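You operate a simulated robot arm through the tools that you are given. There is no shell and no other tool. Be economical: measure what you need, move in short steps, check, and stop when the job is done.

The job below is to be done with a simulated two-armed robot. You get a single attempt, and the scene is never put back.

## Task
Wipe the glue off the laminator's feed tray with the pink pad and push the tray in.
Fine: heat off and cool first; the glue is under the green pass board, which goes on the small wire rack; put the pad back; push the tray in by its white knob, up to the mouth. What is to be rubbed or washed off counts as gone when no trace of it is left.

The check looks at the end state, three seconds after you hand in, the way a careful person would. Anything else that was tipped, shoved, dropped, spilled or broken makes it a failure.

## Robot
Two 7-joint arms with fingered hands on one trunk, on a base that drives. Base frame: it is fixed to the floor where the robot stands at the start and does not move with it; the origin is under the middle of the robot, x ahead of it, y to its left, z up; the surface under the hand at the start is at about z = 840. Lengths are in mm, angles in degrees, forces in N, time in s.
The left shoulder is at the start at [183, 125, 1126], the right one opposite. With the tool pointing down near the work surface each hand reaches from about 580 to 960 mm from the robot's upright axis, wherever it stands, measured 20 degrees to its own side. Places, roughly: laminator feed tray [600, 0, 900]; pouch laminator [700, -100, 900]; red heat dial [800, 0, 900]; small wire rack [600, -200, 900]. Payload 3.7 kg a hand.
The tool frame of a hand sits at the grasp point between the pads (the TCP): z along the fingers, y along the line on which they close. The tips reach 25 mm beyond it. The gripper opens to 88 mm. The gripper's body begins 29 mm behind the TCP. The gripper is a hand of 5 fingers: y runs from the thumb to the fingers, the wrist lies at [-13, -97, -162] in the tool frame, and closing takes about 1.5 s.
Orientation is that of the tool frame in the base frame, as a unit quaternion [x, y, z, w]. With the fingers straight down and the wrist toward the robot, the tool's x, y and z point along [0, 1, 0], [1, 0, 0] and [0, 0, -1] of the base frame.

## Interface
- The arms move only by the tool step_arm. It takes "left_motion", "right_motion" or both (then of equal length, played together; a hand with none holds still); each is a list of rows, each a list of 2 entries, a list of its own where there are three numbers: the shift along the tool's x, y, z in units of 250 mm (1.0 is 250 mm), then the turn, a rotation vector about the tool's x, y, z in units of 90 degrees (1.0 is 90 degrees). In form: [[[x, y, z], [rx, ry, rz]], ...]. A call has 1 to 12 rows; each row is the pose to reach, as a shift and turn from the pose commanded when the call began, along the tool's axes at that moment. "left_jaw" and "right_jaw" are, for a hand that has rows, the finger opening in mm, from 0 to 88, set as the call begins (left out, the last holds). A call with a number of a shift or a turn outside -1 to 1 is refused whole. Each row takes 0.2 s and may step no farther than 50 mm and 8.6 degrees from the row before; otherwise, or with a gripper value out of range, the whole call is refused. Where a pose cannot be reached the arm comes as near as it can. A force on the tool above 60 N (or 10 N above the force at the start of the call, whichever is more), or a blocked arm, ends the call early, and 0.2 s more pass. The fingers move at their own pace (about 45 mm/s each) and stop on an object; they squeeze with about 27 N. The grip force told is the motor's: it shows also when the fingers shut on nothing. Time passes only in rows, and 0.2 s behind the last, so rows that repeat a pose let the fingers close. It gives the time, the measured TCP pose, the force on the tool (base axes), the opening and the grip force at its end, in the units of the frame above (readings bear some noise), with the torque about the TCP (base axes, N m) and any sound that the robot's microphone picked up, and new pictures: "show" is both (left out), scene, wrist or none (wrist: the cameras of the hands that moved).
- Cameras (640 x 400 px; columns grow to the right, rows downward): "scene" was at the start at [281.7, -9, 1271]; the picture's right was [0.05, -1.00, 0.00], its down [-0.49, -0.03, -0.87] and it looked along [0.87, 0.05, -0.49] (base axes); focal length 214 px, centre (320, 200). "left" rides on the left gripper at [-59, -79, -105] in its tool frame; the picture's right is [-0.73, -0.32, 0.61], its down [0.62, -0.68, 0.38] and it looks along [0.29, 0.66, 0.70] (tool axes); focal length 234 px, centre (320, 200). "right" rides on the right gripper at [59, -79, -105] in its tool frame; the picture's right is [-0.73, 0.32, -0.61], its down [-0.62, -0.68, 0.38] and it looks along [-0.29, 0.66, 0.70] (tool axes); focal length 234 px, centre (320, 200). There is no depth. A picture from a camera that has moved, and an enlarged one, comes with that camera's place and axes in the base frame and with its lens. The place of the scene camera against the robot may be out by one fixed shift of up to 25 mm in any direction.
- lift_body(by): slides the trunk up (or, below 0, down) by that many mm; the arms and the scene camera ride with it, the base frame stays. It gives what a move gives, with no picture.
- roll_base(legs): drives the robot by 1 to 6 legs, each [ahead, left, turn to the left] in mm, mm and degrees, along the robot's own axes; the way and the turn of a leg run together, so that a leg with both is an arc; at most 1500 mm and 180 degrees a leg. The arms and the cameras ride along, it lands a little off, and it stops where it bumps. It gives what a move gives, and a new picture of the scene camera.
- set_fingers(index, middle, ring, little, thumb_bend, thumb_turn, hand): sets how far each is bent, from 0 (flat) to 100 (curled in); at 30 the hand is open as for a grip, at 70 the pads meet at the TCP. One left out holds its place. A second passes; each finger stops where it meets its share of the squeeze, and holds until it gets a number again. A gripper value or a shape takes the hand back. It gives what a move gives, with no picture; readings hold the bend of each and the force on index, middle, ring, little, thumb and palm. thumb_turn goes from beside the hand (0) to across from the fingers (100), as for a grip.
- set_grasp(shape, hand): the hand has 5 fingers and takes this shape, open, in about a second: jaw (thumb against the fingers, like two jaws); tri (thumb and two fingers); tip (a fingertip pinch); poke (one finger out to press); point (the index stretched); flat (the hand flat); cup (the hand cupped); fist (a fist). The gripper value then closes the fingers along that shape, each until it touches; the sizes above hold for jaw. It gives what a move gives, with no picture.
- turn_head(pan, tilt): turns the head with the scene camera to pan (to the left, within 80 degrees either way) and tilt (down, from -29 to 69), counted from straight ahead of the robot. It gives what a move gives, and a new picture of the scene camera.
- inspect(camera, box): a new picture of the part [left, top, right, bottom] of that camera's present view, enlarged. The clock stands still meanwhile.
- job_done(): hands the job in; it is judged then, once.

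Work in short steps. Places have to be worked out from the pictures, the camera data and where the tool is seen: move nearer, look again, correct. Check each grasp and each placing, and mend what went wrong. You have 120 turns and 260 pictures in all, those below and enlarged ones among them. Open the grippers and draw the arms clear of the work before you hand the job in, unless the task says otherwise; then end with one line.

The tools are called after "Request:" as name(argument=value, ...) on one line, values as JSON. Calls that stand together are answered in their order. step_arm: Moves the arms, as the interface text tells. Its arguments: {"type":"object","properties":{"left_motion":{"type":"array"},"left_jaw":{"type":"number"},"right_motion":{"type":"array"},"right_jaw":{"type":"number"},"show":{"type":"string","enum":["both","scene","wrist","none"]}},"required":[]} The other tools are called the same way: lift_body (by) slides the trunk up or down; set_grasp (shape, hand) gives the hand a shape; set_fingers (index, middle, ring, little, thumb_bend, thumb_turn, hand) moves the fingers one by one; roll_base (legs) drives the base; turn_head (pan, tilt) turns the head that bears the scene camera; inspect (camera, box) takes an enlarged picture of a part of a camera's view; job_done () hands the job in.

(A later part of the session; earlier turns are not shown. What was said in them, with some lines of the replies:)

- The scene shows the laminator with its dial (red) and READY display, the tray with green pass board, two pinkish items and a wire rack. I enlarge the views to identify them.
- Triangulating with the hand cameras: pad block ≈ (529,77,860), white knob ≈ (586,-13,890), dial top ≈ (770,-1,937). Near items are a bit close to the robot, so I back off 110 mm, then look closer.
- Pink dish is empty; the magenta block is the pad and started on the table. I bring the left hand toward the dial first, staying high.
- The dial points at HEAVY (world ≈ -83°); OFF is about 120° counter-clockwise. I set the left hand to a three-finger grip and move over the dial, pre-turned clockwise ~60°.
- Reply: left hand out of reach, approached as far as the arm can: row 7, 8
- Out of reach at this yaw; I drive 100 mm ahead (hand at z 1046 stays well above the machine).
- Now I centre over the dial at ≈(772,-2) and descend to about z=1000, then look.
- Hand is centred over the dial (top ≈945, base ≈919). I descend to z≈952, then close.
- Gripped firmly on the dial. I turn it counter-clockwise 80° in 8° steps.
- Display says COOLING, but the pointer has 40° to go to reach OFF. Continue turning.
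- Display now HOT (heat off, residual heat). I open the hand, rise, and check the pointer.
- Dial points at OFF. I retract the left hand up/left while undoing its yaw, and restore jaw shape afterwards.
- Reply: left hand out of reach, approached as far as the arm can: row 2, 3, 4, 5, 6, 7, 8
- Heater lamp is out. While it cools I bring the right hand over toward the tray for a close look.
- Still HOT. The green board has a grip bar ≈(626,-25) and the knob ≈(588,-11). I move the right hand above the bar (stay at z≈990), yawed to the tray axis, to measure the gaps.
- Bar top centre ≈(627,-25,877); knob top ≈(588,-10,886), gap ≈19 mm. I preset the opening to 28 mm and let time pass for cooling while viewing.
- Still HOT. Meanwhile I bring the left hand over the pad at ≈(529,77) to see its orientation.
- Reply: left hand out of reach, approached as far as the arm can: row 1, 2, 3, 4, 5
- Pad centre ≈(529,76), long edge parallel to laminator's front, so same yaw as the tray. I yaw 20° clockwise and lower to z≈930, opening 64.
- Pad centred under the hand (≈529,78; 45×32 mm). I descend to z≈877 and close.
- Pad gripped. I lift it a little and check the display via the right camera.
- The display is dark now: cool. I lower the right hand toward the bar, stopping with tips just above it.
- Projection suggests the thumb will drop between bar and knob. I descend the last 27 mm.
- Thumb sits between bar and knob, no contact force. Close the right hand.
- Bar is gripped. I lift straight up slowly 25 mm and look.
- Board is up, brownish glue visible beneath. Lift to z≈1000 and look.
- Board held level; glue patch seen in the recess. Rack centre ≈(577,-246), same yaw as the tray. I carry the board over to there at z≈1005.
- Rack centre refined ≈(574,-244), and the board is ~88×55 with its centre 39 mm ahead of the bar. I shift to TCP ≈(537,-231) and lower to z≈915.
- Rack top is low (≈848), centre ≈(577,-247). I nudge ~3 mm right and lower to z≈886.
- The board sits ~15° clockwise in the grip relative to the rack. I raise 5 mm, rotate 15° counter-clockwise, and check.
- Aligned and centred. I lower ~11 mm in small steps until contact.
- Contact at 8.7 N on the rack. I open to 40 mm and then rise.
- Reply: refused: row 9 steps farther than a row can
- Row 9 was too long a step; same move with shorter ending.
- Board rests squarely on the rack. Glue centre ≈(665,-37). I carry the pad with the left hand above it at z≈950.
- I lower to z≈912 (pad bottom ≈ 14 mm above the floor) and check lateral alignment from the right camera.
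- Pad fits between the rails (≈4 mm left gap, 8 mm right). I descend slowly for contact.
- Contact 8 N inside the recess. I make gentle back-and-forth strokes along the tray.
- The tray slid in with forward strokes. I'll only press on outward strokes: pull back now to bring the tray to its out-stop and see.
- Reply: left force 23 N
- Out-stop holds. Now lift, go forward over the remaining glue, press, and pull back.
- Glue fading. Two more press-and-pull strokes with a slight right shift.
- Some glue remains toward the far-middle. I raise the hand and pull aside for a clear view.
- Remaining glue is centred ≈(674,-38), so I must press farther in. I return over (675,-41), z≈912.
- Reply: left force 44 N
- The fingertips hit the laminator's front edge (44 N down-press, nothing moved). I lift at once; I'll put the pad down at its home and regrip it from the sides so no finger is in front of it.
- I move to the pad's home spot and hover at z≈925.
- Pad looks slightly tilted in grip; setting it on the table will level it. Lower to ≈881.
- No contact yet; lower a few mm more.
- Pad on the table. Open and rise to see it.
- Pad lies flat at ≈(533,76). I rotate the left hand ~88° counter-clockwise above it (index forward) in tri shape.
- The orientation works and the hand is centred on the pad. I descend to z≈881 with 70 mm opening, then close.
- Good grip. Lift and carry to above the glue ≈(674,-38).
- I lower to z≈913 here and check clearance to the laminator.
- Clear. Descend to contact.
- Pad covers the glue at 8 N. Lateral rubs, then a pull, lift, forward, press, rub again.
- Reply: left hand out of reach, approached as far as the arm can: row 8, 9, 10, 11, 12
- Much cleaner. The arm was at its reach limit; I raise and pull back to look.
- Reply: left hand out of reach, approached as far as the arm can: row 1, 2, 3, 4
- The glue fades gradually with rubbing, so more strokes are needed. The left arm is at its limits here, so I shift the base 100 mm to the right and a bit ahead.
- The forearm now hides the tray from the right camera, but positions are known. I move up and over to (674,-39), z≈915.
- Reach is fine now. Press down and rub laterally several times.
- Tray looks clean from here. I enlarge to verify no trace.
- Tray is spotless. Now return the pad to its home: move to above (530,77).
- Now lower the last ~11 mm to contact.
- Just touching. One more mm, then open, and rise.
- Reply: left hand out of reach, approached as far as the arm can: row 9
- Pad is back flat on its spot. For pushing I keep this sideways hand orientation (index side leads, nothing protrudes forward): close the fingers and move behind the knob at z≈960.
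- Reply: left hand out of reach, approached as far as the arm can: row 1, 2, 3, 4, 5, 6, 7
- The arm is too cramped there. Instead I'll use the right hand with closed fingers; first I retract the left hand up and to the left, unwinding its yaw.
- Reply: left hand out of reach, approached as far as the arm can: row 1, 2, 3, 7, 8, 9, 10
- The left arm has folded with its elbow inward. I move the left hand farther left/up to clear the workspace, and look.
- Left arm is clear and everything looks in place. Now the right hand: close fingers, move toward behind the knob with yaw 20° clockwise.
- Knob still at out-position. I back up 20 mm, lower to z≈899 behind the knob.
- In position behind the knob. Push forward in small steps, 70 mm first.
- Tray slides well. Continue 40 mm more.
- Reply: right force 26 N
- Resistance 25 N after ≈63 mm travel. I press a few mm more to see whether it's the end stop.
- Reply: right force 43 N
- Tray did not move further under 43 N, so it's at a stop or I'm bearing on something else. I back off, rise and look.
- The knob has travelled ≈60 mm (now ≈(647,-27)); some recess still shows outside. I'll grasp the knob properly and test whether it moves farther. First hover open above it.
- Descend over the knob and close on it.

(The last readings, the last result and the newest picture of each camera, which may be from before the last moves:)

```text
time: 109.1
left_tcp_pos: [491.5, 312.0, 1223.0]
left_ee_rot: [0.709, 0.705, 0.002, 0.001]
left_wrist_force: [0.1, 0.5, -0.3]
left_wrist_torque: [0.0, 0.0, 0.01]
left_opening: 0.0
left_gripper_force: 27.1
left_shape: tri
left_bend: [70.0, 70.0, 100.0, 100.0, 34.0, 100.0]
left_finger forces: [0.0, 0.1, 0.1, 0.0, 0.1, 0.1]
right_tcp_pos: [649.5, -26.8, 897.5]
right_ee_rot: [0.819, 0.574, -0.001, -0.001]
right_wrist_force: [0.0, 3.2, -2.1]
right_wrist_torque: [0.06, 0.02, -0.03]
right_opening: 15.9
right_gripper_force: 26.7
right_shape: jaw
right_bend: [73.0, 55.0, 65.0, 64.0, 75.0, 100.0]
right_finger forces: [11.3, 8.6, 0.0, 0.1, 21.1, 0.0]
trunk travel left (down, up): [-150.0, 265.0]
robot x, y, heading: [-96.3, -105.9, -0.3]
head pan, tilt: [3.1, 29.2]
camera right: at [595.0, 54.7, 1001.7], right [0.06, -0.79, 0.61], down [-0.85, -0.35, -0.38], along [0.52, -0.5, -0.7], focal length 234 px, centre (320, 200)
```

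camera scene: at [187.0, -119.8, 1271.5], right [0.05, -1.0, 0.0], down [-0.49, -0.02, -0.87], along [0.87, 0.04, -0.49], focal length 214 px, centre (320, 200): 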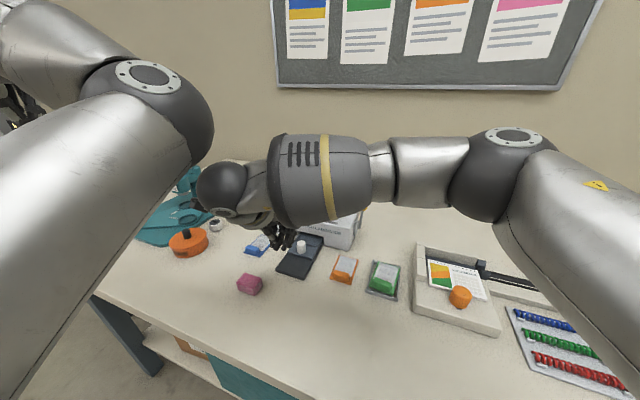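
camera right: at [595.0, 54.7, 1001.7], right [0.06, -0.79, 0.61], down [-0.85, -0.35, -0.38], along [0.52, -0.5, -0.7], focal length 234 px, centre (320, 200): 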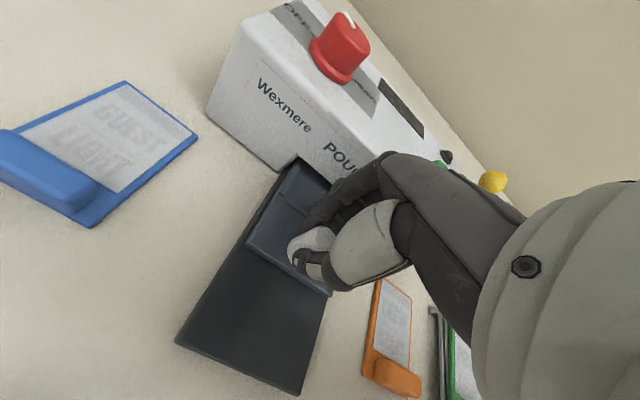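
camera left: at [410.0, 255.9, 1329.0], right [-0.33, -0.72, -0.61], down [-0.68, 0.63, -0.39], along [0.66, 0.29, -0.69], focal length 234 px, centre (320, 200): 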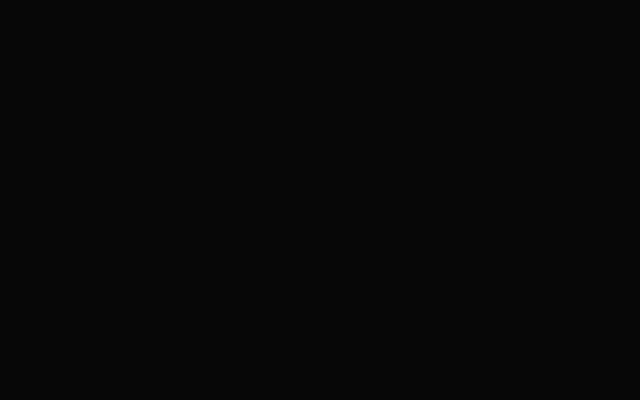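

Knob gripped. Push forward 15 mm and check movement/force.

Request:
step_arm(right_motion=[[[0.001, 0.02, 0], [0, 0, 0]], [[0.003, 0.04, 0], [0, 0, 0]], [[0.004, 0.06, 0], [0, 0, 0]]], show="wrist")

```text
time: 109.9
left_tcp_pos: [487.0, 313.8, 1224.2]
left_ee_rot: [0.708, 0.706, 0.003, 0.002]
left_wrist_force: [0.0, -0.2, -0.2]
left_wrist_torque: [0.0, 0.0, -0.02]
left_opening: 0.0
left_gripper_force: 27.4
left_shape: tri
left_bend: [70.0, 70.0, 100.0, 100.0, 34.0, 100.0]
left_finger forces: [0.0, 0.0, 0.0, 0.1, 0.0, 0.0]
right_tcp_pos: [659.3, -26.9, 898.8]
right_ee_rot: [0.818, 0.576, -0.001, -0.002]
right_wrist_force: [-25.1, 12.5, 0.6]
right_wrist_torque: [0.24, 0.57, -0.04]
right_opening: 14.9
right_gripper_force: 27.5
right_shape: jaw
right_bend: [74.0, 74.0, 65.0, 64.0, 71.0, 100.0]
right_finger forces: [5.4, 1.6, 0.1, 0.0, 31.2, 0.0]
trunk travel left (down, up): [-150.0, 265.0]
robot x, y, heading: [-91.6, -108.0, -0.5]
head pan, tilt: [3.1, 29.2]
camera right: at [604.6, 53.0, 1002.8], right [0.06, -0.79, 0.61], down [-0.85, -0.36, -0.38], along [0.52, -0.49, -0.7], focal length 234 px, centre (320, 200)
```

right: 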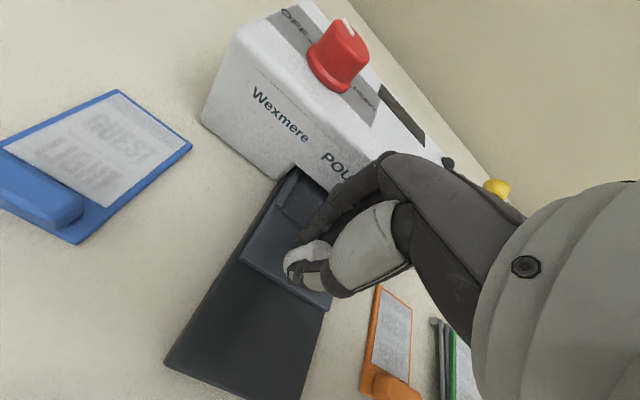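

Tray corner unchanged at 28 N. One firmer push (≈50 N) to be sure this is the end stop.

Request:
step_arm(right_motion=[[[0.001, 0.02, 0], [0, 0, 0]], [[0.002, 0.035, 0], [0, 0, 0]], [[0.002, 0.035, 0], [0, 0, 0]]], show="wrist")

Request:
inspect(camera="right", box=[200, 120, 380, 300])

```text
time: 110.7
left_tcp_pos: [486.1, 314.2, 1225.5]
left_ee_rot: [0.709, 0.705, 0.003, 0.003]
left_wrist_force: [0.2, 0.2, 0.7]
left_wrist_torque: [0.02, -0.02, 0.0]
left_opening: 0.0
left_gripper_force: 26.9
left_shape: tri
left_bend: [70.0, 70.0, 100.0, 100.0, 34.0, 100.0]
left_finger forces: [0.1, 0.0, 0.0, 0.0, 0.1, 0.0]
right_tcp_pos: [665.3, -29.0, 900.2]
right_ee_rot: [0.817, 0.577, -0.001, -0.001]
right_wrist_force: [-33.9, 14.8, 3.9]
right_wrist_torque: [0.32, 0.74, -0.07]
right_opening: 14.9
right_gripper_force: 27.4
right_shape: jaw
right_bend: [75.0, 74.0, 65.0, 64.0, 67.0, 100.0]
right_finger forces: [2.0, 0.0, 0.1, 0.1, 34.5, 0.0]
trunk travel left (down, up): [-150.0, 265.0]
robot x, y, heading: [-93.3, -111.0, -0.3]
head pan, tilt: [3.1, 29.2]
camera right: at [611.0, 50.9, 1003.8], right [0.06, -0.79, 0.61], down [-0.85, -0.36, -0.38], along [0.52, -0.49, -0.7], focal length 234 px, centre (320, 200)
```

right: 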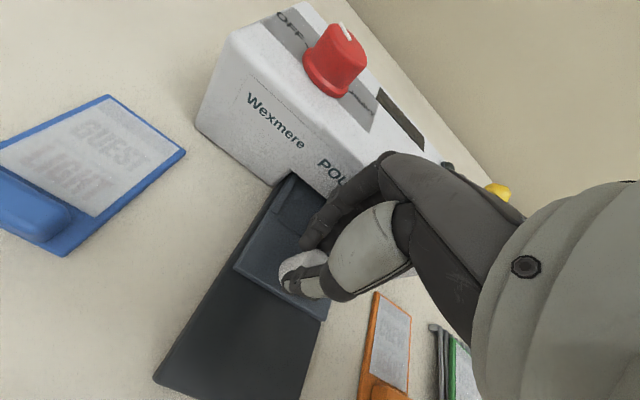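

```text
2.22 times, centred on (290, 210) of right
camera zoom: at [611.0, 50.9, 1003.8], right [0.06, -0.79, 0.61], down [-0.85, -0.36, -0.38], along [0.52, -0.49, -0.7], focal length 520 px, centre (387, 178)
```

zoom: 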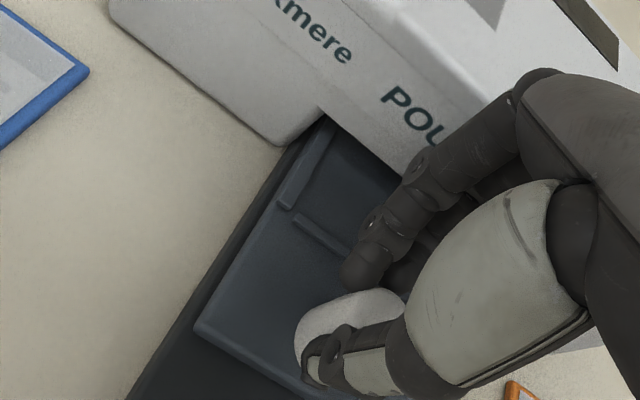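

Three tests agree: the tray is hard against its inner stop. I open the hand in place, recentre and rise clear.

Request:
step_arm(right_motion=[[[0, 0, 0], [0, 0, 0]], [[0, -0.02, 0], [0, 0, 0]], [[0, -0.045, 0], [0, 0, 0]], [[0, -0.06, 0], [0, 0, 0]], [[0, -0.06, 0], [0, 0, 0]], [[0, -0.06, -0.1], [0, 0, 0]], [[0, -0.06, -0.25], [0, 0, 0]], [[0, -0.15, -0.4], [0, 0, 0]]], right_jaw=76, show="wrist")

Request:
inspect(camera="right", box=[180, 80, 420, 320])

```text
time: 112.5
left_tcp_pos: [490.3, 314.0, 1224.4]
left_ee_rot: [0.709, 0.705, 0.001, 0.001]
left_wrist_force: [-0.3, -0.6, -0.3]
left_wrist_torque: [-0.02, 0.02, -0.01]
left_opening: 0.2
left_gripper_force: 27.8
left_shape: tri
left_bend: [70.0, 70.0, 100.0, 100.0, 34.0, 100.0]
left_finger forces: [0.0, 0.0, 0.0, 0.0, 0.0, 0.1]
right_tcp_pos: [636.8, -21.0, 998.5]
right_ee_rot: [0.819, 0.573, 0.0, 0.001]
right_wrist_force: [0.7, -0.2, 0.4]
right_wrist_torque: [0.01, -0.04, 0.0]
right_opening: 75.8
right_gripper_force: 0.0
right_shape: jaw
right_bend: [28.0, 33.0, 31.0, 32.0, 42.0, 99.0]
right_finger forces: [0.0, 0.1, 0.1, 0.0, 0.0, 0.0]
trunk travel left (down, up): [-150.0, 265.0]
robot x, y, heading: [-95.9, -107.4, -0.3]
head pan, tilt: [3.1, 29.2]
camera right: at [581.4, 60.6, 1101.8], right [0.05, -0.79, 0.61], down [-0.85, -0.35, -0.38], along [0.52, -0.5, -0.69], focal length 234 px, centre (320, 200)
```

right: 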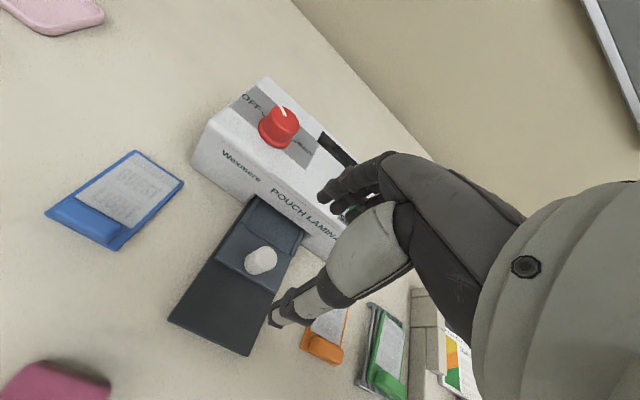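

```text
1.67 times, centred on (300, 200) of right
camera zoom: at [581.4, 60.6, 1101.8], right [0.05, -0.79, 0.61], down [-0.85, -0.35, -0.38], along [0.52, -0.5, -0.69], focal length 390 px, centre (353, 200)
```

zoom: 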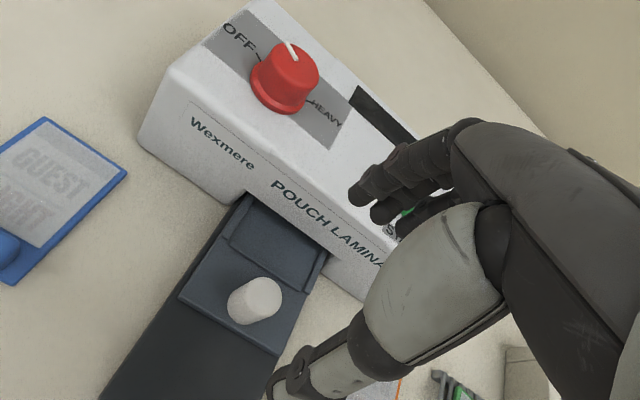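

Tray is at its stop and the dial sits on OFF. I withdraw the right hand up and to the right, and open the left hand.

Request:
step_arm(right_motion=[[[0, -0.02, -0.15], [0, 0, 0]], [[-0.1, -0.04, -0.28], [0, 0, 0]], [[-0.24, -0.06, -0.38], [0, 0, 0]], [[-0.4, -0.09, -0.46], [0, 0, 0]], [[-0.56, -0.12, -0.54], [0, 0, 0]], [[-0.72, -0.15, -0.6], [0, 0, 0]], [[-0.9, -0.18, -0.62], [0, 0, 0]]], left_motion=[[[0, 0, 0], [0, 0, 0]], [[0, 0, 0], [0, 0, 0]], [[0, 0, 0], [0, 0, 0]], [[0, 0, 0], [0, 0, 0]], [[0, 0, 0], [0, 0, 0]], [[0, 0, 0], [0, 0, 0]], [[0, 0, 0], [0, 0, 0]]], left_jaw=88, right_jaw=88, show="scene")

Request:
inspect(camera="scene", box=[210, 180, 420, 310])

```text
time: 114.1
left_tcp_pos: [490.9, 312.1, 1224.8]
left_ee_rot: [0.709, 0.705, 0.003, 0.001]
left_wrist_force: [0.9, -0.1, 0.0]
left_wrist_torque: [0.03, -0.01, -0.01]
left_opening: 87.6
left_gripper_force: 0.0
left_shape: tri
left_bend: [30.0, 30.0, 99.0, 99.0, 30.0, 98.0]
left_finger forces: [0.1, 0.0, 0.0, 0.1, 0.0, 0.0]
right_tcp_pos: [515.0, -219.0, 1153.3]
right_ee_rot: [0.819, 0.573, 0.001, 0.0]
right_wrist_force: [0.0, -0.3, 0.7]
right_wrist_torque: [-0.01, 0.0, -0.01]
right_opening: 87.5
right_gripper_force: 0.0
right_shape: jaw
right_bend: [30.0, 30.0, 30.0, 30.0, 30.0, 98.0]
right_finger forces: [0.0, 0.0, 0.0, 0.1, 0.0, 0.0]
trunk travel left (down, up): [-150.0, 265.0]
robot x, y, heading: [-94.8, -110.5, -0.4]
head pan, tilt: [3.1, 29.2]
camera scene: at [187.9, -121.4, 1271.1], right [0.05, -1.0, 0.0], down [-0.49, -0.02, -0.87], along [0.87, 0.04, -0.49], focal length 214 px, centre (320, 200)
```

scene: 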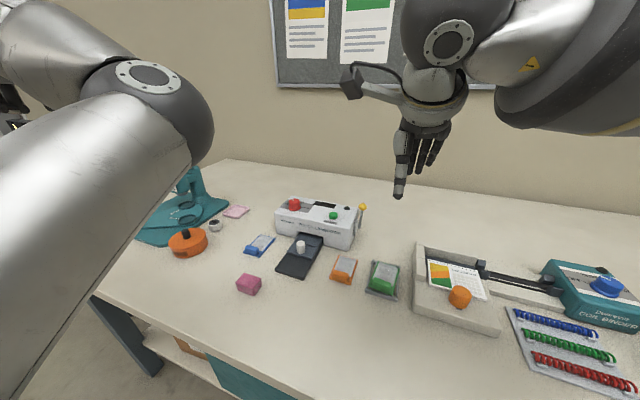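

```text
3.05 times, centred on (315, 245) of scene
camera zoom: at [187.9, -121.4, 1271.1], right [0.05, -1.0, 0.0], down [-0.49, -0.02, -0.87], along [0.87, 0.04, -0.49], focal length 654 px, centre (335, 63)
```

zoom: 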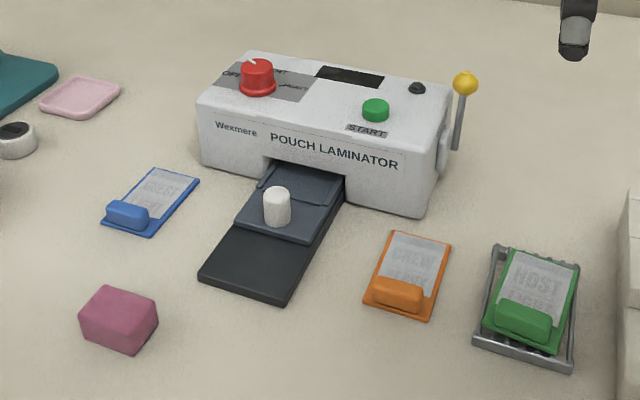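

The final view shows the dial on OFF and the display dark. The board is on the rack, the pad is back, the tray is in and both hands are clear and open. I hand in.

Request:
job_done()

```text
The job is handed in.
```

The heat is off and the laminator cooled, the glue is wiped off with no trace left, and the green pass board is on the small wire rack. The pink pad is back within about 1 cm of where it lay. The tray is pushed in about 60 mm to where it stopped hard under a firm push; about 3 cm of its recess still shows outside the mouth.
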